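You operate a simulated robot arm through the tools that you are given. There is no shell and no other tool. Be economical: measure what you need, move in short steps, check, and stop when the job is done.

You run a simulated robot arm. Do the job below in one go: nothing can be reset, and whatever is moved stays where it is left.

TASK
Retest the gauge named on the gauge card in two steps and log it.
Fine: it stands in the small red rack; shut the vent handle; pump to 1 bar, then to the card's pressure; log slider to good if it reads as the master dial, else bad; leave the pressure on.
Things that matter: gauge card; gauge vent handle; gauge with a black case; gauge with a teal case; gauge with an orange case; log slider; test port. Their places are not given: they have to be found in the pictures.

Only the result counts: the job must be done as asked and must still hold three seconds after the hand-in. Knocking over, shifting, dropping, spilling or breaking anything else fails it.

THE ROBOT
A 6-joint arm with a two-finger parallel gripper, fixed in place. Base frame: the origin is at the foot of the arm, x ahead of it, y to its left, z up; the work surface is at about z = 840. Units: mm, degrees, N and s.
With the tool pointing down near the work surface it reaches from about 240 to 640 mm from the base axis. Its first joint turns from -66.0 to 66.0 degrees. Payload 2.7 kg.
The TCP is the grasp point between the finger pads, 23 mm short of the fingertips. In the tool frame z runs along the fingers and y along their closing line. Largest opening 94 mm; finger width 38, thickness 10; the body of the gripper, 54 by 96 mm, starts 39 mm behind the TCP.
Orientation is told as [roll, pitch, yaw] about the base's x, y, z axes, in that order, counted from this pose: with the fingers straight down and closing along the base's y, the tool's x points along the base's -x, its y along +y and its z along -z.

THE INTERFACE
- The arm moves only by the tool apply_moves. Its arguments are lists of equal length, an entry for each row: "xyz": the shift along the tool's x, y, z in units of 300 mm (1.0 is 300 mm), a list of three; "rot": the turn, a rotation vector about the tool's x, y, z in units of 60 degrees (1.0 is 60 degrees), a list of three. In form: {"xyz": [[tx, ty, tz], ...], "rot": [[rx, ry, rz], ...]}. A call has 1 to 8 rows; each row is the pose to reach, as a shift and turn from the pose commanded when the call began, along the tool's axes at that moment. "jaw" is the opening, from 0 (shut) to 1 (fully open), set as the call begins (left out, the last holds). A call with a number of a shift or a turn outside -1 to 1 is refused whole. A row lasts 0.2 s, in which the tool goes at most 50 mm and 8.6 degrees; a call with a longer step from one row to the next is refused whole, and so is a gripper value outside its range. A pose out of reach is approached as far as the arm can. The call stops where the force on the tool passes 70 N (or 10 N more than at its start, if that is more) or the arm is blocked; 0.2 s more then pass. Each finger travels about 45 mm/s and halts on what it meets, pressing with about 31 N; the grip force reading is that of the motor and also rises with nothing between the fingers. The clock runs only during rows and for 0.2 s after the last one: add rows that repeat a pose to give the fingers time. The reply holds the time, the measured pose of the TCP, the force on the tool along the base axes, the opening and the grip force, in the units named above and with some noise, with the torque about the TCP (base axes, N m) and any sound that the robot's microphone picked up.
- Cameras (640 x 400 px; columns grow to the right, rows downward): "scene" is fixed at [65.6, -414.8, 1411.2]; the picture's right is [0.90, -0.43, 0.00], its down [-0.21, -0.44, -0.87] and it looks along [0.37, 0.79, -0.49] (base axes); focal length 309 px, centre (320, 200). "wrist" rides on the gripper at [86, 16, -75] in the tool frame; the picture's right is [-0.18, 0.98, 0.00], its down [-0.58, -0.11, -0.81] and it looks along [-0.79, -0.15, 0.59] (tool axes); focal length 243 px, centre (320, 200).
- capture(camera): a new picture of that camera. It takes no simulated time.
- probe_pixels(camera, pixels): there is no depth. For up to 12 entries [column, row, z] of the newest picture of that camera ("zoom" is the newest enlarged one), the place [x, y] in the base frame at which the ray of that pixel passes the height z, good to about 3 mm, but the place of the scene camera against the robot may be out by one fixed shift of up to 12 mm in any direction. It takes no simulated time.
- inspect(camera, box): a new picture of the part [left, top, right, bottom] of that camera's present view, enlarged. It takes no simulated time.
- sign_off(): hands the job in; it is judged then, once.

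Work in short steps. Measure before you move; look again where a grasp or a placing could have gone wrong, and mend it. You have 80 turns and 38 pictures in all, those below and enlarged ones among them. Open the gripper and draw the arm clear of the work before you hand the job in, unless the task says otherwise; then end with one line.

The tools are called as name(argument=value, ...) on one line, values as JSON. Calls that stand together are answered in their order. apply_moves: Moves the arm, as the interface text tells. Its arguments: {"type":"object","properties":{"xyz":{"type":"array"},"rot":{"type":"array"},"jaw":{"type":"number"}},"required":["xyz","rot"]} The other tools are called the same way: capture (camera) takes a picture; probe_pixels (camera, pixels) gives the place at which the rays of pixels pass given heights; inspect (camera, box) takes an enlarged picture of a part of a camera's view; sign_off () hands the job in.

At the start:

```text
t: 0.0
position: [317.4, 98.4, 1272.9]
tool_rot: [-0.1, 0.0, 0.0]
ft_force: [0.0, 0.5, -0.6]
moment: [0.05, 0.04, 0.01]
grip_width: 93.9
finger_force: 0.1
```

scene: 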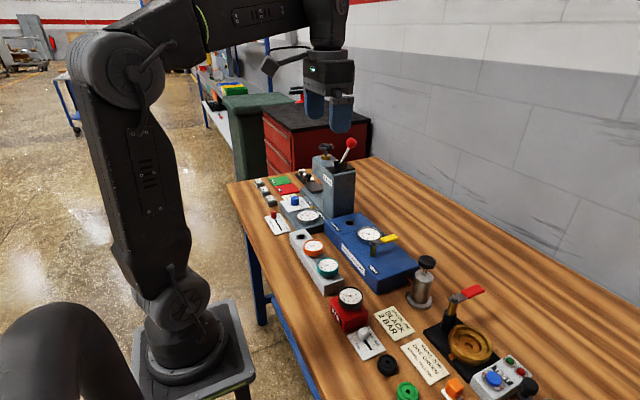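
wrist: 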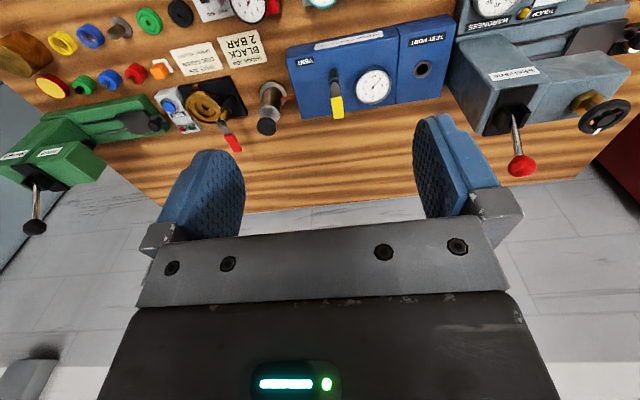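

The gauge card at about (395,322) in the scene seems to say BLACK 2 BAR, and a black gauge stands in a red rack at (350,305). I enlarge both areas.

inspect(camera="scene", box=[310, 200, 470, 300])

inspect(camera="scene", box=[300, 270, 460, 370])

inspect(camera="scene", box=[240, 130, 400, 230])

inspect(camera="wrist", box=[160, 0, 480, 160])

```text
4.00 times, centred on (390, 250) of scene
```

zoom: 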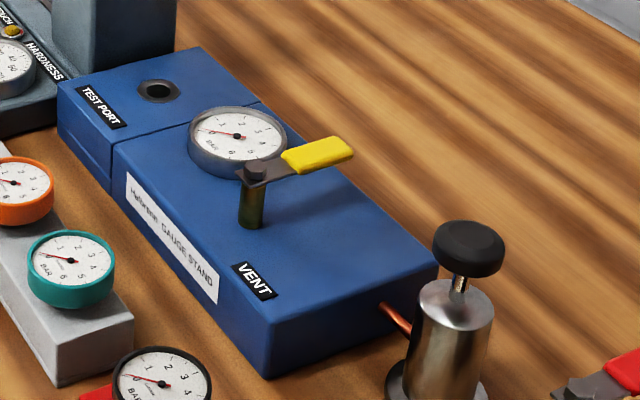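

```text
4.00 times, centred on (380, 320) of scene
```

zoom: 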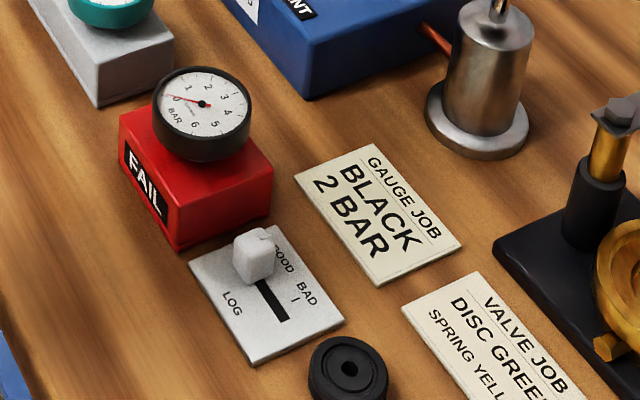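

```text
4.00 times, centred on (320, 180) of scene
```

zoom: 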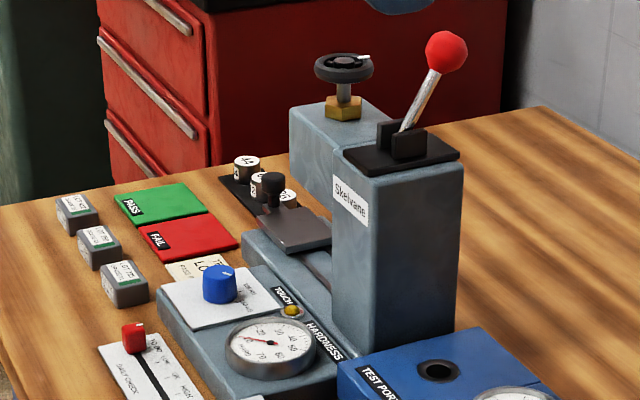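

```text
2.00 times, centred on (320, 80) of wrist
```

zoom: 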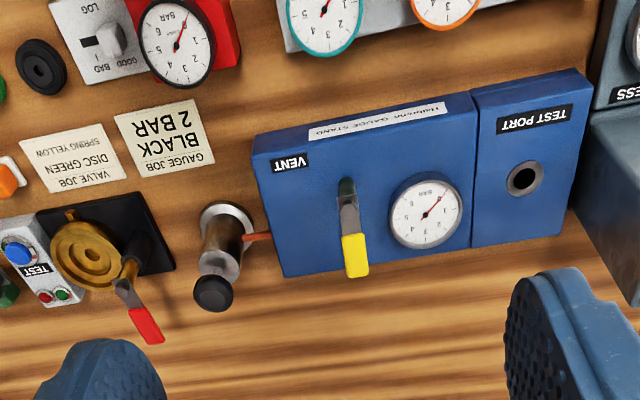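

The card says BLACK, 2 BAR, and the black gauge is in the red FAIL rack. I triangulate the main points with both cameras.

probe_pixels(camera="scene", pixels=[[349.5, 222.5, 900], [349.5, 222.5, 940], [373.7, 243, 940], [373.7, 243, 980], [427, 258, 940], [427, 258, 980], [350.7, 295.7, 900], [350.7, 295.7, 940], [363.7, 330, 860], [363.7, 330, 900], [395, 323, 840], [346, 333, 840]])

probe_pixels(camera="wrist", pixels=[[422, 89, 900], [422, 89, 940], [333.5, 95, 940], [333.5, 95, 980], [266, 147, 940], [266, 147, 980], [249.5, 21.5, 900], [249.5, 21.5, 940], [216, 17, 860], [216, 17, 900], [241, 69, 840], [338, 130, 950]])

```text
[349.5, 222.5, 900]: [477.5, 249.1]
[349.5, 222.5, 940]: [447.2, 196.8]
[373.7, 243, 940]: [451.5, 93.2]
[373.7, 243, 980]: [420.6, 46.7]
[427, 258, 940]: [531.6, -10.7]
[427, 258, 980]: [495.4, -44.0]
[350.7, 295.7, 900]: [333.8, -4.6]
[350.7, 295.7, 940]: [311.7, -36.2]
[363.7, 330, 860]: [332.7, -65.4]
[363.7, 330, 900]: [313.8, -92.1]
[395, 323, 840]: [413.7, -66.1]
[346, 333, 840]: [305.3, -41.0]
```

```text
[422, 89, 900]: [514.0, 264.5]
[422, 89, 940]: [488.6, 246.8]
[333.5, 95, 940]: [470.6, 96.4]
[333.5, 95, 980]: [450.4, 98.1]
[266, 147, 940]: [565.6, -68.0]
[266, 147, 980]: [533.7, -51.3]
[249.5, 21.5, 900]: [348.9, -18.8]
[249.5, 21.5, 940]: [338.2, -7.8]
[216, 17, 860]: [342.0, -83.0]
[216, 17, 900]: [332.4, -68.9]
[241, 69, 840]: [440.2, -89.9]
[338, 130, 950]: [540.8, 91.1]
```

The two cameras disagree by some 25 mm at table level, so I want closer wrist views. I move above the black gauge area, staying high at z about 1090.

apply_moves(xyz=[[0, -0.077, 0.12], [0, -0.153, 0.24], [0, -0.23, 0.36], [0, -0.307, 0.48], [0, -0.383, 0.6], [0, -0.383, 0.6]], rot=[[0, 0, 0], [0, 0, 0], [0, 0, 0], [0, 0, 0], [0, 0, 0], [0, 0, 0]])

capture(camera="wrist")

```text
t: 1.4
position: [317.9, -13.8, 1091.0]
tool_rot: [-0.1, 0.0, -0.1]
ft_force: [-0.2, -0.6, 0.0]
moment: [0.02, 0.04, 0.01]
grip_width: 94.0
finger_force: 0.1
```

```text
31 pictures are left
```

wrist: 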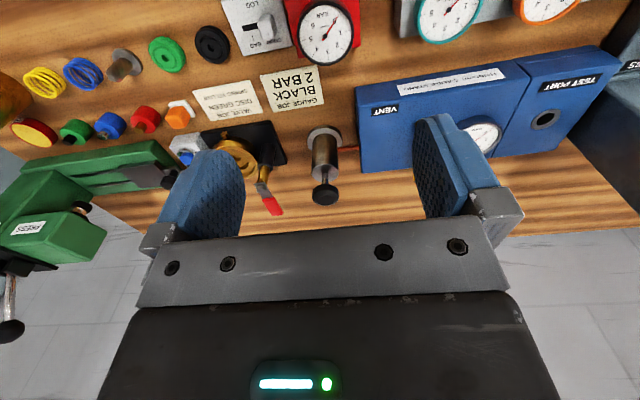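

Card centre at (293,90), gauge dial at (325,33), slider knob (266,26), port (545,120). I probe these for parallax against the first view.

probe_pixels(camera="wrist", pixels=[[293, 90, 840], [293, 90, 860], [325, 33, 900], [325, 33, 930], [266, 26, 860], [266, 26, 890], [545, 120, 880], [545, 120, 920], [324, 196, 940], [324, 196, 980], [358, 172, 840], [358, 172, 880]])

```text
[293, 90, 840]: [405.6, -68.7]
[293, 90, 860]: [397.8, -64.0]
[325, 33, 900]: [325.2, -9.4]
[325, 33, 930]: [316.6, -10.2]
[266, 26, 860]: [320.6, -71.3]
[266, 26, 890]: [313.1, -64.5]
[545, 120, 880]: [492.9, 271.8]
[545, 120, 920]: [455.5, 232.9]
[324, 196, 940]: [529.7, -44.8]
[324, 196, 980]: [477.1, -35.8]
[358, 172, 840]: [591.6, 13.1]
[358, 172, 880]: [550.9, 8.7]
```

The zoom rows were offset earlier, which explains the mismatch: the scene camera is now out by only about (-8,-3) mm. I take sharper looks at the gauge and rack and at the stand.

inspect(camera="scene", box=[320, 275, 400, 325])

inspect(camera="wrist", box=[220, 0, 380, 100])

```text
8.00 times, centred on (360, 300) of scene
```

zoom: 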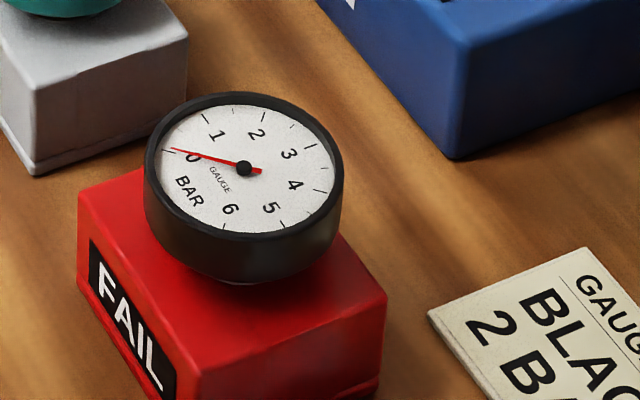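

```text
4.00 times, centred on (300, 50) of wrist
```

zoom: 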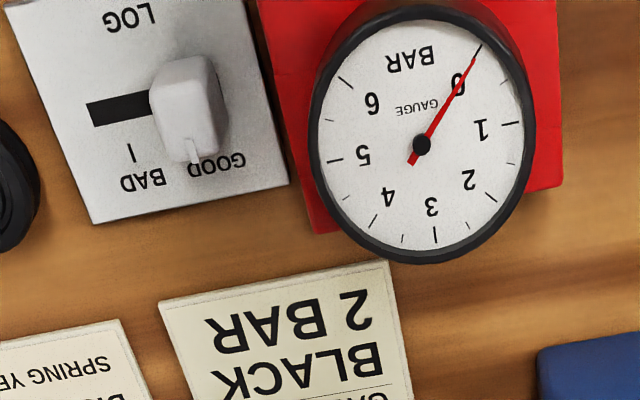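

I measure the gauge's rim and rack extents from the wrist zoom, and rack/gauge height from the edges.

probe_pixels(camera="zoom", pixels=[[310, 140, 902], [535, 130, 902], [425, 262, 902], [422, 0, 902], [422, 144, 902], [563, 186, 870], [315, 232, 870], [188, 62, 862], [195, 160, 858], [150, 85, 862], [230, 85, 862], [290, 180, 842]])

probe_pixels(camera="scene", pixels=[[329.7, 311, 840], [329.7, 299, 870], [368.5, 311.5, 870], [345, 324, 870], [350.5, 295.7, 902], [344, 320, 870], [338, 293, 902], [362.5, 298, 902]])

```text
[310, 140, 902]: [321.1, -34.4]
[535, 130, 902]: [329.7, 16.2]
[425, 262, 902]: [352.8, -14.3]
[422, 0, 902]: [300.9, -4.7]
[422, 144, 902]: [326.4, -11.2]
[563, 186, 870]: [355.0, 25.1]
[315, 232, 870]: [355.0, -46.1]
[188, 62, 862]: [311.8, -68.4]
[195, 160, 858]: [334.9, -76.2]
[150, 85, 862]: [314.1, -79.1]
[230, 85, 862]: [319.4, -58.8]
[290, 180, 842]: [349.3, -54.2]
```

```text
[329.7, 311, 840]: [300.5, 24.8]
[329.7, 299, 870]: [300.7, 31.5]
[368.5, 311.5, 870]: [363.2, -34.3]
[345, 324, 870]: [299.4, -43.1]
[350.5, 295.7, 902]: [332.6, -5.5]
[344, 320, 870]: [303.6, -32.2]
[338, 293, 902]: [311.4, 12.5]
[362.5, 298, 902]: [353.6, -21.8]
```

Gauge: diameter about 51 mm, centre about (326,-10), dial at z about 902; rack top about 870. Before picking I look closer at the test port, vent and nearby column from above the stand.

apply_moves(xyz=[[-0.041, 0.136, -0.013], [-0.083, 0.272, -0.027], [-0.124, 0.408, -0.04], [-0.166, 0.544, -0.053], [-0.207, 0.68, -0.067], [-0.207, 0.68, -0.067]], rot=[[0, 0, 0], [0, 0, 0], [0, 0, 0], [0, 0, 0], [0, 0, 0], [0, 0, 0]])

capture(camera="wrist")

```text
t: 2.8
position: [378.9, 187.9, 1113.8]
tool_rot: [-0.1, 0.0, -0.1]
ft_force: [-0.2, -0.1, 0.1]
moment: [-0.01, -0.01, 0.0]
grip_width: 94.1
finger_force: 0.0
```

```text
28 pictures are left
```

wrist: 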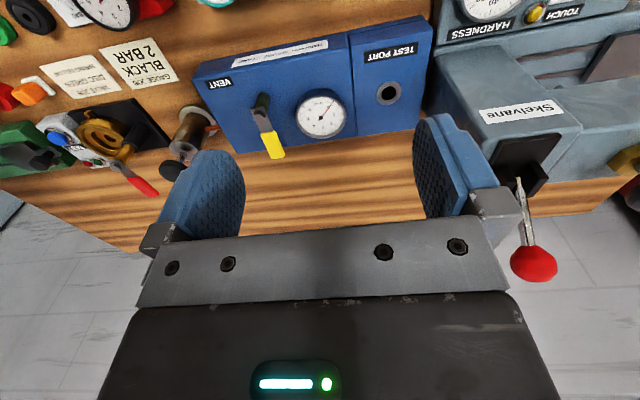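

Port at (388,93), column's near top corner about (487,125) and base edge about (437,60)-(420,130). Zoom in and probe these.

inspect(camera="wrist", box=[200, 0, 520, 200])

probe_pixels(camera="wrist", pixels=[[388, 93, 880], [388, 93, 890], [388, 93, 900], [322, 115, 900], [434, 17, 890], [421, 127, 890], [421, 127, 840], [434, 55, 890], [480, 125, 1000], [480, 125, 1050], [262, 98, 930], [271, 150, 930]])

```text
2.00 times, centred on (360, 100) of wrist
```

zoom: 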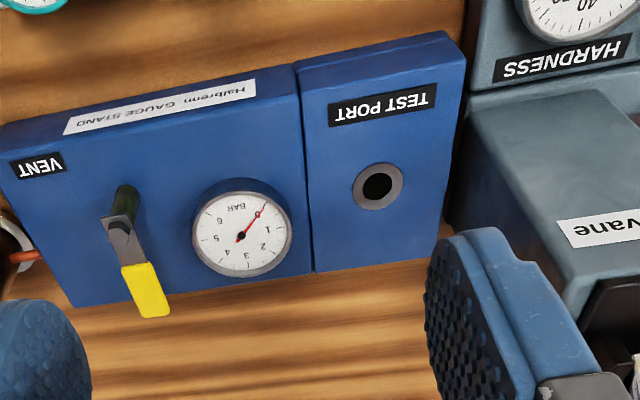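

```text
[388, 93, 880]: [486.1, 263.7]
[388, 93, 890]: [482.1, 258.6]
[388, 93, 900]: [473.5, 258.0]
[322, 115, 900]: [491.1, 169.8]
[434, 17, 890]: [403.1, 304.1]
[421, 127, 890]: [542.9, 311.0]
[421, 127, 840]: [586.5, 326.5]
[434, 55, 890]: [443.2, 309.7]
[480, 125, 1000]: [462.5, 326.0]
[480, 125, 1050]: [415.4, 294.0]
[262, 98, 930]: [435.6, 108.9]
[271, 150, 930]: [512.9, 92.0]
```

Port is at about (481,260,891); the column's near face is at y about 310, so I will grip with the fingers closing along x (yaw +90, camera towards -y). I move back towards the gauge while turning the first 45 degrees.

apply_moves(xyz=[[0.029, -0.11, 0.044], [0.059, -0.22, 0.089], [0.088, -0.33, 0.133], [0.118, -0.44, 0.178], [0.147, -0.55, 0.222], [0.177, -0.66, 0.267], [0.177, -0.66, 0.267]], rot=[[0, 0, -0.125], [0, 0, -0.25], [0, 0, -0.375], [0, 0, -0.5], [0, 0, -0.625], [0, 0, -0.75], [0, 0, -0.75]])

apply_moves(xyz=[[0, 0, 0], [0, 0, 0], [0, 0, 0], [0, 0, 0], [0, 0, 0], [0, 0, 0], [0, 0, 0]], rot=[[0, 0, -0.125], [0, 0, -0.25], [0, 0, -0.375], [0, 0, -0.5], [0, 0, -0.625], [0, 0, -0.75], [0, 0, -0.75]])

capture(camera="wrist")

```text
t: 4.4
position: [323.5, -9.8, 1034.6]
tool_rot: [0.0, 0.0, 45.0]
ft_force: [0.7, 0.1, -0.7]
moment: [-0.02, 0.06, -0.01]
grip_width: 94.1
finger_force: 0.1
```

```text
t: 6.0
position: [325.6, -10.6, 1034.5]
tool_rot: [0.0, 0.0, 90.1]
ft_force: [-0.4, -0.3, 0.1]
moment: [-0.03, 0.05, 0.0]
grip_width: 94.0
finger_force: 0.0
```

```text
26 pictures are left
```

wrist: 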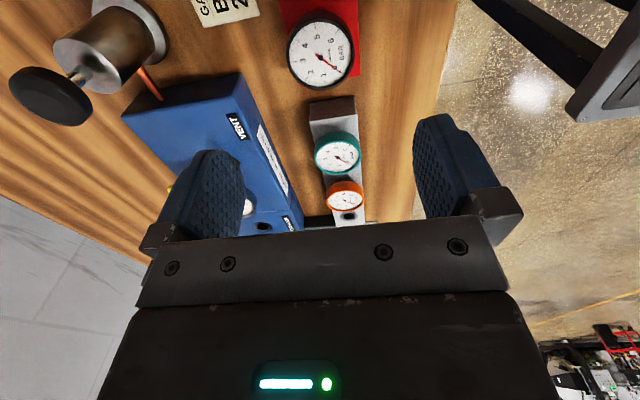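

Yaw 90 reached. The gauge dial is at about (320,53); I probe its rim points.

probe_pixels(camera="wrist", pixels=[[320, 53, 902], [286, 50, 902], [354, 55, 902], [322, 90, 902], [320, 11, 902], [337, 154, 902]])

```text
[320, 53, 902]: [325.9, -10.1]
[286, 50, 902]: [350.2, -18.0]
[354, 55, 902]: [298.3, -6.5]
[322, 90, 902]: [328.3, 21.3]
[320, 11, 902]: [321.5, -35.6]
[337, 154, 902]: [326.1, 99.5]
```

Centre confirmed at about (325.5,-9.5). I descend straight to z=900, leaving the tips 7 mm above the rack.

apply_moves(xyz=[[-0.002, 0, 0.12], [-0.003, 0, 0.24], [-0.003, 0, 0.35], [-0.003, 0, 0.41], [-0.003, 0, 0.448], [-0.003, 0, 0.448]], rot=[[0, 0, 0], [0, 0, 0], [0, 0, 0], [0, 0, 0], [0, 0, 0], [0, 0, 0]])

inspect(camera="scene", box=[270, 230, 430, 330])

```text
t: 7.4
position: [326.6, -7.9, 899.0]
tool_rot: [0.0, -0.1, 89.9]
ft_force: [-0.9, -0.2, 0.7]
moment: [0.05, 0.02, -0.02]
grip_width: 93.9
finger_force: 0.0
```

```text
4.00 times, centred on (350, 280) of scene
```

zoom: 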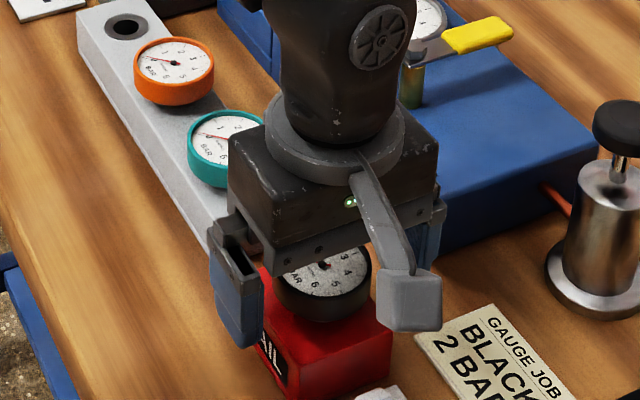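

Fingers straddle the gauge. I close on it.

apply_moves(xyz=[[0, 0, 0], [0, 0, 0], [0, 0, 0], [0, 0, 0], [0, 0, 0]], rot=[[0, 0, 0], [0, 0, 0], [0, 0, 0], [0, 0, 0], [0, 0, 0]], jaw=0.3)

```text
t: 8.6
position: [322.5, -9.3, 899.9]
tool_rot: [0.8, 0.2, 90.0]
ft_force: [-37.3, 10.9, 28.6]
moment: [1.01, 0.49, 0.32]
grip_width: 59.8
finger_force: 45.4
```

The opening stopped at 59.8 mm with side force: likely the tips are touching the rack's sides rather than the gauge. I open and rise a little, then look.

apply_moves(xyz=[[0, 0, 0], [0, 0, 0], [0, 0, 0], [0, 0, -0.05], [0, 0, -0.1], [0, 0, -0.15], [0, 0, -0.15]], rot=[[0, 0, 0], [0, 0, 0], [0, 0, 0], [0, 0, 0], [0, 0, 0], [0, 0, 0], [0, 0, 0]], jaw=1.0)

inspect(camera="scene", box=[310, 270, 390, 320])

capture(camera="wrist")

```text
t: 10.2
position: [327.1, -10.0, 944.4]
tool_rot: [0.0, 0.0, 89.9]
ft_force: [0.2, 0.4, -0.8]
moment: [0.02, 0.0, 0.0]
grip_width: 94.3
finger_force: 0.1
```

```text
8.00 times, centred on (350, 295) of scene
```

zoom: 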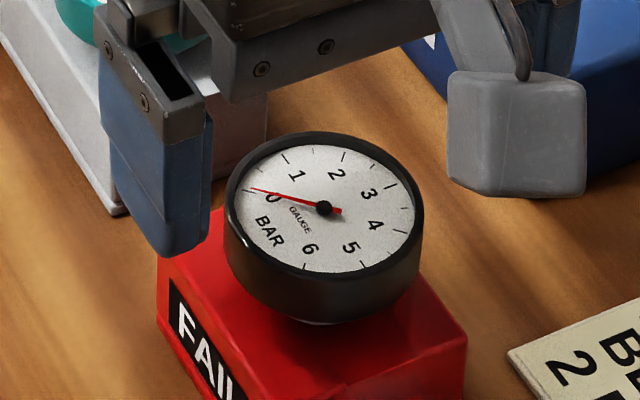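

```text
23 pictures are left
```

wrist: 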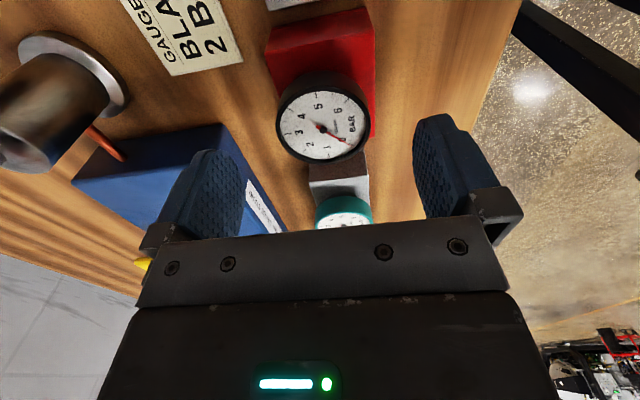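

Nothing moved (dial hub and rack corner are where they were). The case spans roughly z 886–902, so I grip higher, at TCP z=908, to clear the rack.

apply_moves(xyz=[[0, 0.004, 0.06], [0, 0.004, 0.121], [0, 0.004, 0.121], [0, 0.004, 0.121]], rot=[[0, 0, 0], [0, 0, 0], [0, 0, 0], [0, 0, 0]])

apply_moves(xyz=[[0, 0, 0], [0, 0, 0], [0, 0, 0], [0, 0, 0], [0, 0, 0]], rot=[[0, 0, 0], [0, 0, 0], [0, 0, 0], [0, 0, 0], [0, 0, 0]], jaw=0.3)

```text
t: 11.2
position: [324.5, -9.2, 908.1]
tool_rot: [0.1, 0.0, 90.1]
ft_force: [0.2, 0.2, 0.4]
moment: [0.06, 0.01, -0.02]
grip_width: 94.0
finger_force: 0.0
```

```text
t: 12.4
position: [323.9, -10.0, 908.7]
tool_rot: [0.1, 0.0, 89.9]
ft_force: [0.4, 0.0, 0.0]
moment: [0.05, 0.01, -0.01]
grip_width: 53.1
finger_force: 30.8
```

Now 53.1 mm with clean 31 N and no side force: the gauge is gripped. I lift slowly by 110 mm.

apply_moves(xyz=[[0, 0, -0.03], [0, 0, -0.07], [0, 0, -0.14], [0, 0, -0.24], [0, 0, -0.37], [0, 0, -0.37]], rot=[[0, 0, 0], [0, 0, 0], [0, 0, 0], [0, 0, 0], [0, 0, 0], [0, 0, 0]])

capture(camera="scene")

```text
t: 13.8
position: [321.8, -9.6, 1016.5]
tool_rot: [0.1, 0.0, 90.0]
ft_force: [0.2, -0.4, 0.2]
moment: [-0.01, -0.01, -0.02]
grip_width: 28.0
finger_force: 0.1
```

```text
22 pictures are left
```

scene: 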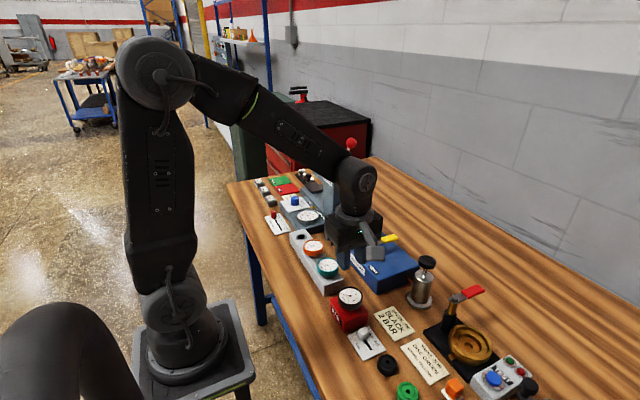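

The gauge slipped out and stays in the rack. I inspect the gauge from the scene camera to see that it sits unchanged.

inspect(camera="scene", box=[318, 278, 382, 318])

inspect(camera="wrist", box=[240, 0, 400, 100])

```text
10.00 times, centred on (350, 298) of scene
```

zoom: 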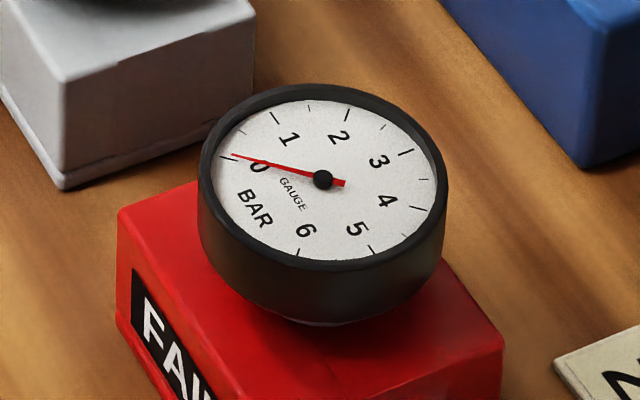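

```text
4.00 times, centred on (320, 50) of wrist
```

zoom: 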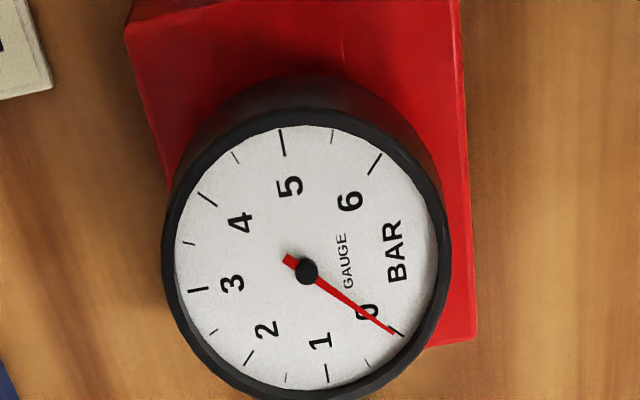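

It is unchanged. I try again slightly lower (TCP about 904, tips about 881), opening first on the way down.

apply_moves(xyz=[[0, 0, 0], [0, 0, 0], [0, 0, 0], [0, 0, 0.12], [0, 0, 0.24], [0, 0, 0.34], [0, 0, 0.386], [0, 0, 0.386]], rot=[[0, 0, 0], [0, 0, 0], [0, 0, 0], [0, 0, 0], [0, 0, 0], [0, 0, 0], [0, 0, 0], [0, 0, 0]], jaw=1.0)

apply_moves(xyz=[[0, 0, 0], [0, 0, 0], [0, 0, 0], [0, 0, 0], [0, 0, 0]], rot=[[0, 0, 0], [0, 0, 0], [0, 0, 0], [0, 0, 0], [0, 0, 0]], jaw=0.3)

```text
t: 15.6
position: [326.7, -6.9, 901.5]
tool_rot: [0.0, -0.1, 90.0]
ft_force: [-0.4, 0.7, -0.1]
moment: [0.01, -0.02, 0.04]
grip_width: 94.0
finger_force: 0.0
```

```text
t: 16.8
position: [326.0, -6.9, 902.5]
tool_rot: [0.0, 0.0, 90.0]
ft_force: [0.1, 0.0, 0.9]
moment: [0.0, 0.01, -0.01]
grip_width: 53.2
finger_force: 31.8
```

Gripped again at 53.2 mm, lower this time. I lift slowly by 15 mm and read the forces.

apply_moves(xyz=[[0, 0, -0.01], [0, 0, -0.02], [0, 0, -0.03], [0, 0, -0.04], [0, 0, -0.05]], rot=[[0, 0, 0], [0, 0, 0], [0, 0, 0], [0, 0, 0], [0, 0, 0]])

```text
t: 18.0
position: [325.0, -9.5, 917.7]
tool_rot: [0.1, -0.1, 90.1]
ft_force: [-0.1, 0.3, -1.5]
moment: [-0.05, -0.05, 0.02]
grip_width: 53.1
finger_force: 30.7
```

Width holds at 53.1 and about 1.5 N of weight shows: it is coming out. I continue up slowly.

apply_moves(xyz=[[0, 0, -0.02], [0, 0, -0.06], [0, 0, -0.12], [0, 0, -0.2], [0, 0, -0.28], [0, 0, -0.28]], rot=[[0, 0, 0], [0, 0, 0], [0, 0, 0], [0, 0, 0], [0, 0, 0], [0, 0, 0]])

inspect(camera="scene", box=[280, 210, 440, 310])

```text
t: 19.4
position: [326.0, -8.6, 1001.8]
tool_rot: [0.0, 0.0, 90.0]
ft_force: [0.6, -0.2, -1.6]
moment: [0.02, 0.0, 0.03]
grip_width: 53.3
finger_force: 30.9
```

```text
4.00 times, centred on (360, 260) of scene
```

zoom: 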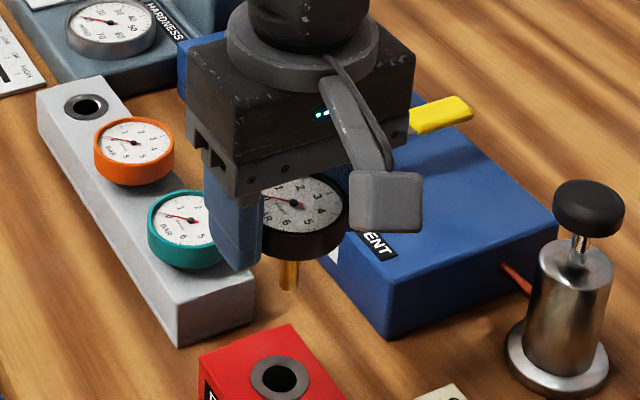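

The gauge with its brass stem is held. I carry it at z about 1000 to near the port, stopping short at about (441,190) to look.

apply_moves(xyz=[[-0.1, -0.06, 0], [-0.21, -0.12, 0], [-0.32, -0.185, 0], [-0.43, -0.25, 0], [-0.54, -0.315, 0], [-0.663, -0.383, 0], [-0.663, -0.383, 0]], rot=[[0, 0, 0], [0, 0, 0], [0, 0, 0], [0, 0, 0], [0, 0, 0], [0, 0, 0], [0, 0, 0]])

capture(camera="wrist")

```text
t: 21.0
position: [437.4, 190.5, 998.6]
tool_rot: [0.0, 0.0, 90.1]
ft_force: [0.1, -0.4, -0.7]
moment: [-0.02, -0.01, -0.01]
grip_width: 53.3
finger_force: 30.9
```

```text
18 pictures are left
```

wrist: 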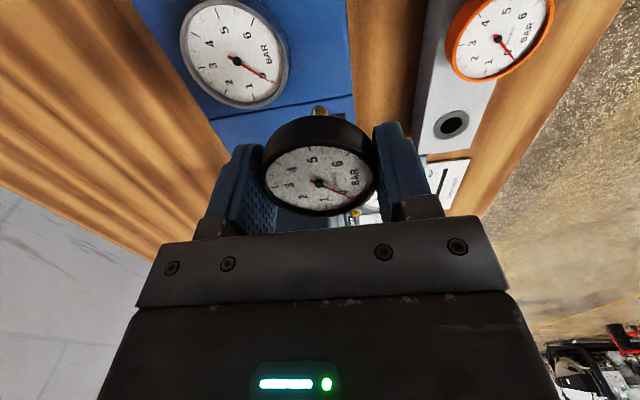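

The gauge is centred in the grip (hub at about (318,183)). I move over the port at (481,260), still at z about 1000, and look.

apply_moves(xyz=[[-0.08, -0.045, 0], [-0.16, -0.09, 0], [-0.233, -0.135, 0], [-0.233, -0.135, 0]], rot=[[0, 0, 0], [0, 0, 0], [0, 0, 0], [0, 0, 0]])

inspect(camera="wrist", box=[220, 20, 420, 145])

```text
t: 22.0
position: [478.2, 258.8, 1000.1]
tool_rot: [0.1, 0.0, 90.0]
ft_force: [-0.5, 0.3, -1.4]
moment: [0.01, 0.0, 0.02]
grip_width: 53.2
finger_force: 30.4
```

```text
3.20 times, centred on (320, 82) of wrist
```

zoom: 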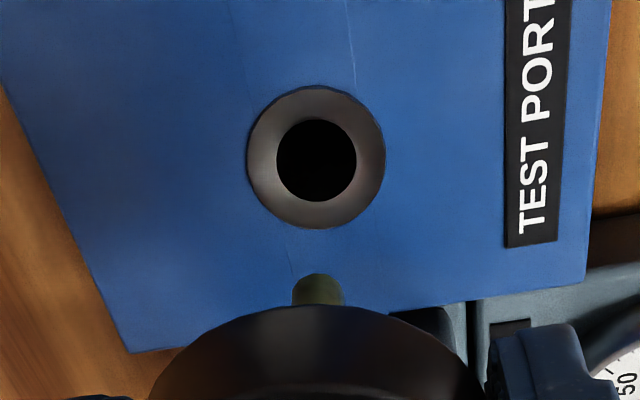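

Hole centre at (319.1,69.8) in the wrist picture; I probe it at port heights and also the nut edges.

probe_pixels(camera="zoom", pixels=[[317, 161, 888], [317, 161, 891], [317, 161, 895], [318, 280, 965], [318, 280, 960], [316, 158, 891]])

```text
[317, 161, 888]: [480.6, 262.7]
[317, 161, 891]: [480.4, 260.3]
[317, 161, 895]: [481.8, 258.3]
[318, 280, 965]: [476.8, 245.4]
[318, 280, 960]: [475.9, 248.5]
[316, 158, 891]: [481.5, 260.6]
```

Port (480.8,260.4) matches the TCP, and the hole is much wider than the stem. I lower to TCP z about 925, with the stem starting into the hole.

apply_moves(xyz=[[0, 0, 0.06], [0, 0, 0.12], [0, 0, 0.17], [0, 0, 0.21], [0, 0, 0.25], [0, 0, 0.25]], rot=[[0, 0, 0], [0, 0, 0], [0, 0, 0], [0, 0, 0], [0, 0, 0], [0, 0, 0]])

```text
t: 23.4
position: [478.2, 259.6, 927.3]
tool_rot: [-0.1, 0.0, 90.0]
ft_force: [-0.2, 0.0, -0.7]
moment: [-0.01, 0.01, 0.01]
grip_width: 53.1
finger_force: 30.8
```

No contact yet. I lower 12 mm more in fine steps.

apply_moves(xyz=[[0, 0, 0.01], [0, 0, 0.02], [0, 0, 0.03], [0, 0, 0.04], [0, 0, 0.04]], rot=[[0, 0, 0], [0, 0, 0], [0, 0, 0], [0, 0, 0], [0, 0, 0]])

inspect(camera="scene", box=[300, 170, 400, 232])

```text
t: 24.6
position: [480.0, 258.3, 915.0]
tool_rot: [-0.1, 0.0, 90.0]
ft_force: [-0.8, -0.7, -1.4]
moment: [-0.03, -0.03, -0.02]
grip_width: 53.2
finger_force: 31.0
```

```text
6.40 times, centred on (350, 201) of scene
```

zoom: 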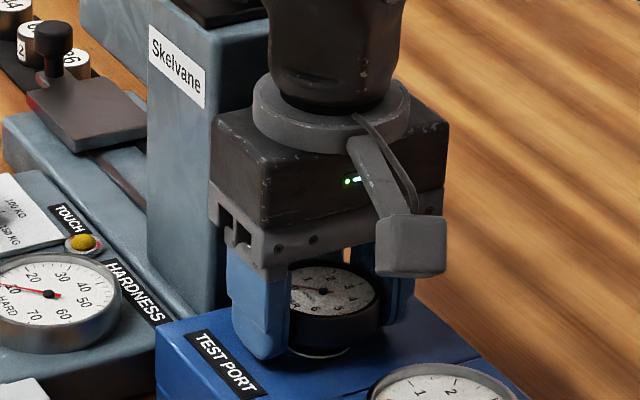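

The stem is inside the port, case just above the collar, no force. I keep lowering in 1.5 mm steps to find the seat.

apply_moves(xyz=[[0, 0, 0.005], [0, 0, 0.01], [0, 0, 0.015], [0, 0, 0.015]], rot=[[0, 0, 0], [0, 0, 0], [0, 0, 0], [0, 0, 0]])

```text
t: 25.6
position: [480.5, 259.6, 913.7]
tool_rot: [-0.1, -0.1, 90.0]
ft_force: [-6.4, -5.7, 23.1]
moment: [-0.32, 0.41, 0.03]
grip_width: 53.0
finger_force: 30.9
```

Contact: 23 N up with (-6,-6) N sideways, so the stem sits slightly too far +x,+y. I shift 1 mm each way and see whether the side force goes.

apply_moves(xyz=[[0.002, 0.002, 0], [0.004, 0.004, 0], [0.004, 0.004, 0], [0.004, 0.004, 0]], rot=[[0, 0, 0], [0, 0, 0], [0, 0, 0], [0, 0, 0]])

```text
t: 26.6
position: [479.4, 259.2, 912.9]
tool_rot: [-0.4, -0.3, 90.0]
ft_force: [5.5, 4.1, 24.5]
moment: [-0.21, 0.23, 0.1]
grip_width: 53.2
finger_force: 30.4
```

The side force flipped, so the centre is midway. I go back 0.5 mm and press down a further 2 mm.

apply_moves(xyz=[[-0.002, -0.002, 0], [-0.002, -0.002, 0.003], [-0.002, -0.002, 0.007], [-0.002, -0.002, 0.007]], rot=[[0, 0, 0], [0, 0, 0], [0, 0, 0], [0, 0, 0]])

```text
t: 27.6
position: [479.4, 259.2, 912.8]
tool_rot: [-0.5, -0.3, 90.1]
ft_force: [-3.9, 0.5, 39.9]
moment: [-0.69, 1.25, -0.02]
grip_width: 53.1
finger_force: 30.8
```

Firm stop at TCP z about 912.8. I ease the push off and look for a remaining gap at the collar.

apply_moves(xyz=[[0, 0, -0.004], [0, 0, -0.008], [0, 0, -0.008]], rot=[[0, 0, 0], [0, 0, 0], [0, 0, 0]])

inspect(camera="scene", box=[325, 200, 375, 231])

```text
t: 28.4
position: [479.8, 259.5, 914.1]
tool_rot: [-0.4, -0.2, 90.1]
ft_force: [4.4, 7.2, 24.8]
moment: [-0.29, 0.6, -0.09]
grip_width: 52.9
finger_force: 30.8
```

```text
12.80 times, centred on (350, 216) of scene
```

zoom: 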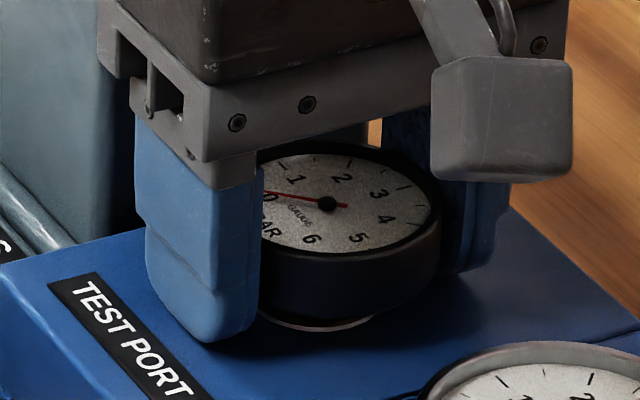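

The case sits right on the collar. I relieve the remaining push and open the fingers to release.

apply_moves(xyz=[[0, 0, -0.003], [0, 0, -0.005], [0, 0, -0.005]], rot=[[0, 0, 0], [0, 0, 0], [0, 0, 0]])

apply_moves(xyz=[[0, 0, 0], [0, 0, 0], [0, 0, 0], [0, 0, 0]], rot=[[0, 0, 0], [0, 0, 0], [0, 0, 0], [0, 0, 0]], jaw=1.0)

```text
t: 29.2
position: [479.2, 259.2, 912.1]
tool_rot: [-0.2, -0.1, 90.0]
ft_force: [7.9, 4.4, 17.7]
moment: [-0.01, 0.05, -0.04]
grip_width: 53.1
finger_force: 31.2
```

```text
t: 30.2
position: [478.0, 258.8, 912.6]
tool_rot: [0.1, 0.0, 90.0]
ft_force: [-17.8, -8.8, 25.9]
moment: [-0.09, -0.84, -0.45]
grip_width: 86.3
finger_force: 0.0
```

After opening there is still an upward 26 N and the jaws stop at 86 mm: the tips are rubbing on the stand. I lift straight up gently.

apply_moves(xyz=[[0, 0, -0.01], [0, 0, -0.02], [0, 0, -0.06], [0, 0, -0.12], [0, 0, -0.2], [0, 0, -0.3], [0, 0, -0.3]], rot=[[0, 0, 0], [0, 0, 0], [0, 0, 0], [0, 0, 0], [0, 0, 0], [0, 0, 0], [0, 0, 0]])

capture(camera="wrist")

```text
t: 31.8
position: [479.5, 258.2, 1001.4]
tool_rot: [-0.1, 0.0, 90.0]
ft_force: [0.7, 0.1, -0.3]
moment: [0.0, -0.01, 0.0]
grip_width: 93.9
finger_force: 0.1
```

```text
14 pictures are left
```

wrist: 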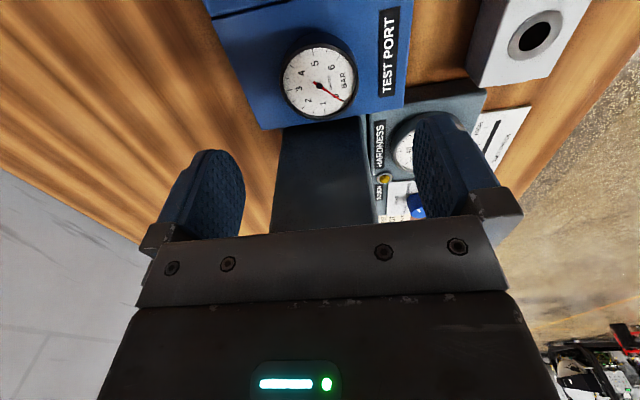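

The gauge stands in the port. I check its seated height by matching the hub ray with the port's y of 260.

probe_pixels(camera="wrist", pixels=[[319, 81, 900], [319, 81, 908], [319, 81, 916], [319, 81, 924]])

inspect(camera="scene", box=[326, 200, 406, 250])

```text
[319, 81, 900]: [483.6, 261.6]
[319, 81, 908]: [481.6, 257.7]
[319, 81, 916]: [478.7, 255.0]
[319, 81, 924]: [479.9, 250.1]
```

```text
8.00 times, centred on (366, 225) of scene
```

zoom: 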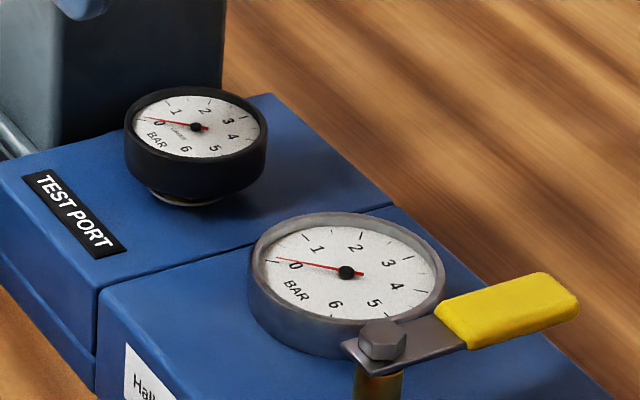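

The gauge is seated on the collar and both dials read 0. Next is the vent handle, pivot near (440,108) with the yellow lever pointing +x; I move above it while turning the yaw back.

apply_moves(xyz=[[0.09, 0, -0.03], [0.18, 0, -0.06], [0.27, 0, -0.06], [0.36, 0, -0.06], [0.45, 0, -0.06], [0.543, 0, -0.06], [0.543, 0, -0.06]], rot=[[0, 0, 0.125], [0, 0, 0.25], [0, 0, 0.375], [0, 0, 0.5], [0, 0, 0.625], [0, 0, 0.75], [0, 0, 0.75]])

apply_moves(xyz=[[0, 0, 0], [0, 0, 0], [0, 0, 0], [0, 0, 0], [0, 0, 0], [0, 0, 0], [0, 0, 0]], rot=[[0, 0, 0.125], [0, 0, 0.25], [0, 0, 0.375], [0, 0, 0.5], [0, 0, 0.625], [0, 0, 0.75], [0, 0, 0.75]])

capture(camera="wrist")

```text
t: 33.4
position: [479.0, 93.0, 1021.5]
tool_rot: [0.0, 0.0, 44.9]
ft_force: [-0.9, -0.1, 0.1]
moment: [0.02, 0.01, 0.0]
grip_width: 93.9
finger_force: 0.0
```

```text
t: 35.0
position: [478.8, 95.1, 1021.2]
tool_rot: [0.0, 0.0, 0.0]
ft_force: [-0.7, -0.7, 0.5]
moment: [-0.03, -0.01, 0.0]
grip_width: 94.0
finger_force: 0.0
```

```text
12 pictures are left
```

wrist: 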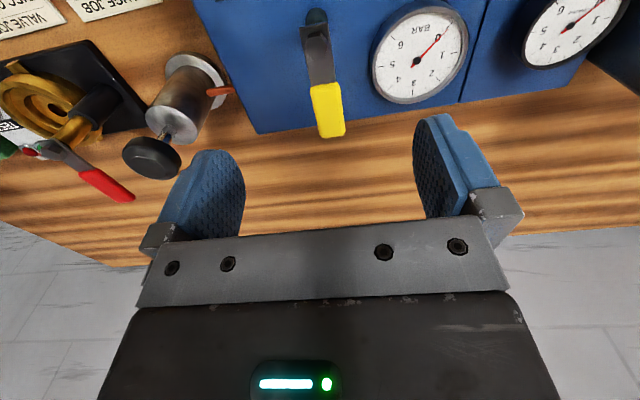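

Bolt at (316,32), yellow grip from (325,92) to (330,132). I probe both cameras to fix its height, and the pump knob at (152,157) too.

probe_pixels(camera="wrist", pixels=[[316, 32, 920], [316, 32, 940], [327, 110, 920], [327, 110, 940], [330, 134, 930], [325, 86, 930], [418, 52, 905], [152, 152, 960], [152, 152, 980], [342, 108, 930], [312, 112, 930]])

probe_pixels(camera="scene", pixels=[[373.7, 242, 920], [373.7, 242, 940], [389.5, 238.5, 920], [389.5, 238.5, 940], [427, 258, 960], [427, 258, 980]])

```text
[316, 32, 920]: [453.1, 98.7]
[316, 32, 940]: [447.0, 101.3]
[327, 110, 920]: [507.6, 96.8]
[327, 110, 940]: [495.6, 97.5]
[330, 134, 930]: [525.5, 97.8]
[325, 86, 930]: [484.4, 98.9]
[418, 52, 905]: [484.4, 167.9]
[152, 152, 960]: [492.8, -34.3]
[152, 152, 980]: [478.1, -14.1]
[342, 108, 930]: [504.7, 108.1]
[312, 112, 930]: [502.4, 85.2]
```

```text
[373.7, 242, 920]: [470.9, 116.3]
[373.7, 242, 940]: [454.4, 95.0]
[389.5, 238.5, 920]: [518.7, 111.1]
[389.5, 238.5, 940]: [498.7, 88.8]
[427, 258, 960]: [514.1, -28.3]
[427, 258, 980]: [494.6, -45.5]
```

The lever lies along x from the bolt (450,100) to (525,97), top at z about 932, about 22 mm wide. I lower over the yellow grip with half-open fingers to TCP z 937.

apply_moves(xyz=[[-0.04, 0.005, 0], [-0.087, 0.005, 0.05], [-0.087, 0.005, 0.15], [-0.087, 0.005, 0.23], [-0.087, 0.005, 0.28], [-0.087, 0.005, 0.28]], rot=[[0, 0, 0], [0, 0, 0], [0, 0, 0], [0, 0, 0], [0, 0, 0], [0, 0, 0]], jaw=0.55)

apply_moves(xyz=[[0, 0, 0], [0, 0, 0], [0, 0, 0], [0, 0, 0], [0, 0, 0]], rot=[[0, 0, 0], [0, 0, 0], [0, 0, 0], [0, 0, 0], [0, 0, 0]], jaw=0.1)

```text
t: 36.4
position: [505.3, 97.0, 935.7]
tool_rot: [0.0, 0.1, -0.1]
ft_force: [0.2, 0.9, -0.6]
moment: [0.01, 0.03, 0.01]
grip_width: 51.8
finger_force: 0.0
```

```text
t: 37.6
position: [506.0, 97.8, 935.7]
tool_rot: [0.2, 0.0, -0.1]
ft_force: [0.7, 18.6, -3.8]
moment: [0.21, -0.33, -0.93]
grip_width: 21.7
finger_force: 45.3
```

Lever gripped at 21.7 mm. I try turning it 8 degrees towards +y about the bolt, with matching yaw, and read the resistance.

apply_moves(xyz=[[0, 0.013, 0], [0.001, 0.026, 0], [0.001, 0.026, 0]], rot=[[0, 0, -0.067], [0, 0, -0.133], [0, 0, -0.133]])

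```text
t: 38.4
position: [504.3, 99.9, 936.0]
tool_rot: [-0.3, 0.2, 7.7]
ft_force: [6.8, -26.8, -15.2]
moment: [-0.23, -0.52, -1.86]
grip_width: 25.6
finger_force: 45.2
```

Turning towards +y is blocked (27 N back, lever twists in the grip). I reverse past zero to 8 degrees towards -y.

apply_moves(xyz=[[0.0026, -0.026, 0], [0.0026, -0.026, 0], [0.006, -0.038, 0], [0.0092, -0.0512, 0], [0.0092, -0.0512, 0]], rot=[[0, 0, 0.133], [0, 0, 0.133], [0, 0, 0.2], [0, 0, 0.266], [0, 0, 0.266]])

```text
t: 39.6
position: [504.6, 90.6, 937.4]
tool_rot: [0.1, 0.0, -8.1]
ft_force: [7.4, 10.6, -11.6]
moment: [0.15, 0.35, -0.53]
grip_width: 21.3
finger_force: 44.9
```

It turns that way with light resistance. I continue the arc by 24 degrees and check.

apply_moves(xyz=[[0.0031, -0.026, 0], [0.0096, -0.0512, 0], [0.0197, -0.075, 0], [0.0197, -0.075, 0]], rot=[[0, 0, 0.133], [0, 0, 0.267], [0, 0, 0.4], [0, 0, 0.4]])

```text
t: 40.6
position: [496.1, 70.9, 937.2]
tool_rot: [0.3, 0.0, -32.1]
ft_force: [11.1, 33.0, -6.0]
moment: [-0.16, -0.44, -1.68]
grip_width: 21.9
finger_force: 45.0
```

The lever follows without twisting in the grip. Same arc again.

apply_moves(xyz=[[0.0031, -0.026, 0], [0.0096, -0.0512, 0], [0.0197, -0.075, 0], [0.0197, -0.075, 0]], rot=[[0, 0, 0.133], [0, 0, 0.267], [0, 0, 0.4], [0, 0, 0.4]])

inspect(camera="scene", box=[330, 200, 426, 260])

```text
t: 41.6
position: [481.9, 55.0, 936.5]
tool_rot: [0.5, -0.2, -56.0]
ft_force: [20.1, 34.2, -4.7]
moment: [-0.28, -0.32, -1.82]
grip_width: 22.1
finger_force: 44.7
```

```text
6.67 times, centred on (378, 230) of scene
```

zoom: 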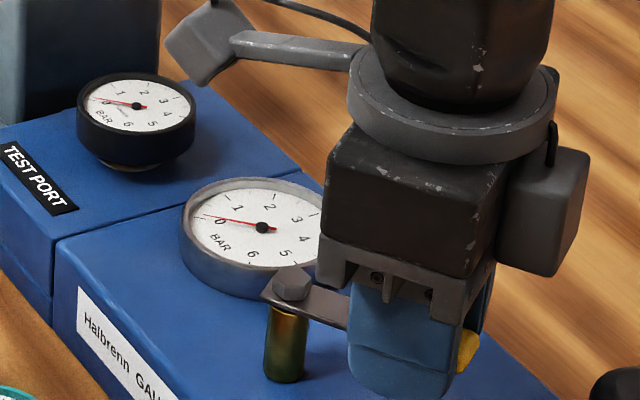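

The lever has turned with the hand about 55 degrees. Continue another 24 degrees.

apply_moves(xyz=[[0.0031, -0.026, 0], [0.0096, -0.0512, 0], [0.0197, -0.075, 0], [0.0197, -0.075, 0]], rot=[[0, 0, 0.133], [0, 0, 0.267], [0, 0, 0.4], [0, 0, 0.4]])

apply_moves(xyz=[[0.0015, -0.018, 0], [0.004, -0.033, 0], [0.004, -0.033, 0]], rot=[[0, 0, 0.09], [0, 0, 0.17], [0, 0, 0.17]])

```text
t: 42.6
position: [460.4, 47.2, 935.7]
tool_rot: [0.6, 0.0, -80.1]
ft_force: [31.1, 33.5, -18.0]
moment: [-0.46, -0.04, -1.78]
grip_width: 24.7
finger_force: 45.3
```

```text
t: 43.4
position: [452.0, 41.9, 940.5]
tool_rot: [1.2, -0.1, -90.2]
ft_force: [34.5, -0.5, -0.7]
moment: [-0.37, -0.25, -0.66]
grip_width: 24.9
finger_force: 17.5
```

Width grew to 24.9 with odd grip force, so the lever may lag or have hit its stop. I look.

inspect(camera="scene", box=[330, 210, 426, 270])

```text
6.67 times, centred on (378, 240) of scene
```

zoom: 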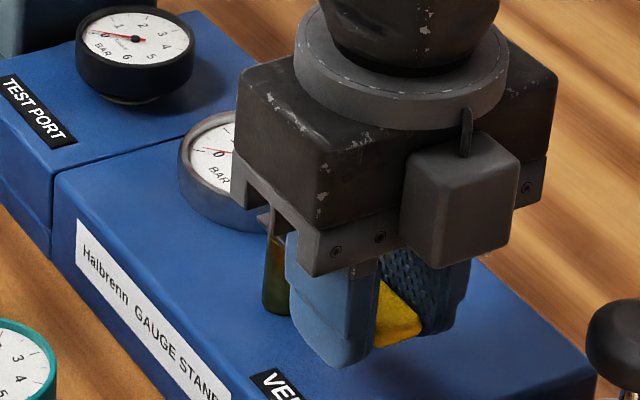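

The lever now points nearly -y, slightly lagging. I push 6 mm more towards -x to see whether it reaches a stop.

apply_moves(xyz=[[0, -0.01, 0], [0, -0.02, 0], [0, -0.02, 0]], rot=[[0, 0, 0], [0, 0, 0], [0, 0, 0]])

```text
t: 44.2
position: [448.1, 43.0, 939.6]
tool_rot: [1.4, 0.1, -90.2]
ft_force: [53.2, -25.2, -4.6]
moment: [-0.2, -0.29, -1.41]
grip_width: 33.2
finger_force: 25.9
```

Force climbs to 53 N and the fingers are spread: the lever is at its stop. I open and lift clear to look.

apply_moves(xyz=[[0, 0.02, 0], [0, 0.02, 0], [0, 0.02, 0], [0, 0.02, -0.08], [0, 0.02, -0.2], [0, 0.02, -0.3], [0, 0.02, -0.3]], rot=[[0, 0, 0], [0, 0, 0], [0, 0, 0], [0, 0, 0], [0, 0, 0], [0, 0, 0], [0, 0, 0]], jaw=0.65)

inspect(camera="scene", box=[330, 210, 426, 270])

```text
t: 45.8
position: [447.8, 44.7, 1026.5]
tool_rot: [0.0, 0.0, -90.2]
ft_force: [0.2, 0.3, -0.2]
moment: [0.02, 0.0, -0.02]
grip_width: 61.1
finger_force: 0.0
```

```text
6.67 times, centred on (378, 240) of scene
```

zoom: 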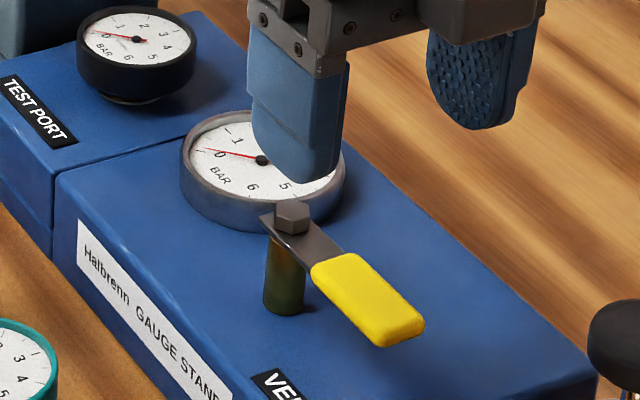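

The lever now lies along the stand, at its 90-degree stop: vent shut, both dials at 0. Next the pump knob at about (496,-35,963): I close the fingers and go above it.

apply_moves(xyz=[[-0.08, 0.05, 0], [-0.17, 0.1, 0], [-0.26, 0.153, 0.02], [-0.26, 0.153, 0.057], [-0.26, 0.153, 0.057], [-0.26, 0.153, 0.057]], rot=[[0, 0, 0], [0, 0, 0], [0, 0, 0], [0, 0, 0], [0, 0, 0], [0, 0, 0]], jaw=0)

capture(camera="scene")

```text
t: 47.2
position: [491.1, -34.6, 1010.8]
tool_rot: [-0.1, -0.1, -90.2]
ft_force: [0.1, -0.4, 0.5]
moment: [0.0, 0.03, -0.02]
grip_width: 0.0
finger_force: 30.8
```

```text
8 pictures are left
```

scene: 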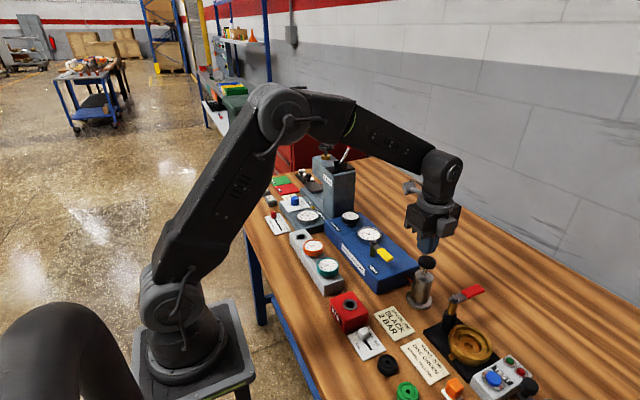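

Dials stay visible with the hand here and the fingertips (428,248) are just above the knob (427,258). I lower slowly to find contact.

apply_moves(xyz=[[0, 0, 0.025], [0, 0, 0.045], [0, 0, 0.06], [0, 0, 0.07], [0, 0, 0.07]], rot=[[0, 0, 0], [0, 0, 0], [0, 0, 0], [0, 0, 0], [0, 0, 0]])

```text
t: 48.4
position: [492.3, -34.1, 988.5]
tool_rot: [-0.1, 0.0, -90.2]
ft_force: [0.2, -1.5, -0.1]
moment: [-0.01, -0.02, -0.02]
grip_width: 0.0
finger_force: 31.0
```

No contact at tips z about 965. I go on in 1.5 mm rows.

apply_moves(xyz=[[0, 0, 0.005], [0, 0, 0.01], [0, 0, 0.015], [0, 0, 0.02], [0, 0, 0.02]], rot=[[0, 0, 0], [0, 0, 0], [0, 0, 0], [0, 0, 0], [0, 0, 0]])

```text
t: 49.6
position: [492.4, -34.8, 982.9]
tool_rot: [-0.1, 0.0, -90.2]
ft_force: [-0.8, 0.8, 2.7]
moment: [-0.06, 0.08, -0.05]
grip_width: 0.0
finger_force: 30.9
```

A hint of contact (2.7 N). I press 5 mm more.

apply_moves(xyz=[[0, 0, 0.005], [0, 0, 0.01], [0, 0, 0.016], [0, 0, 0.016]], rot=[[0, 0, 0], [0, 0, 0], [0, 0, 0], [0, 0, 0]])

```text
t: 50.6
position: [492.9, -34.6, 977.6]
tool_rot: [0.2, -0.1, -90.2]
ft_force: [0.4, -1.1, 3.9]
moment: [-0.01, 0.02, -0.01]
grip_width: 0.3
finger_force: 30.7
```

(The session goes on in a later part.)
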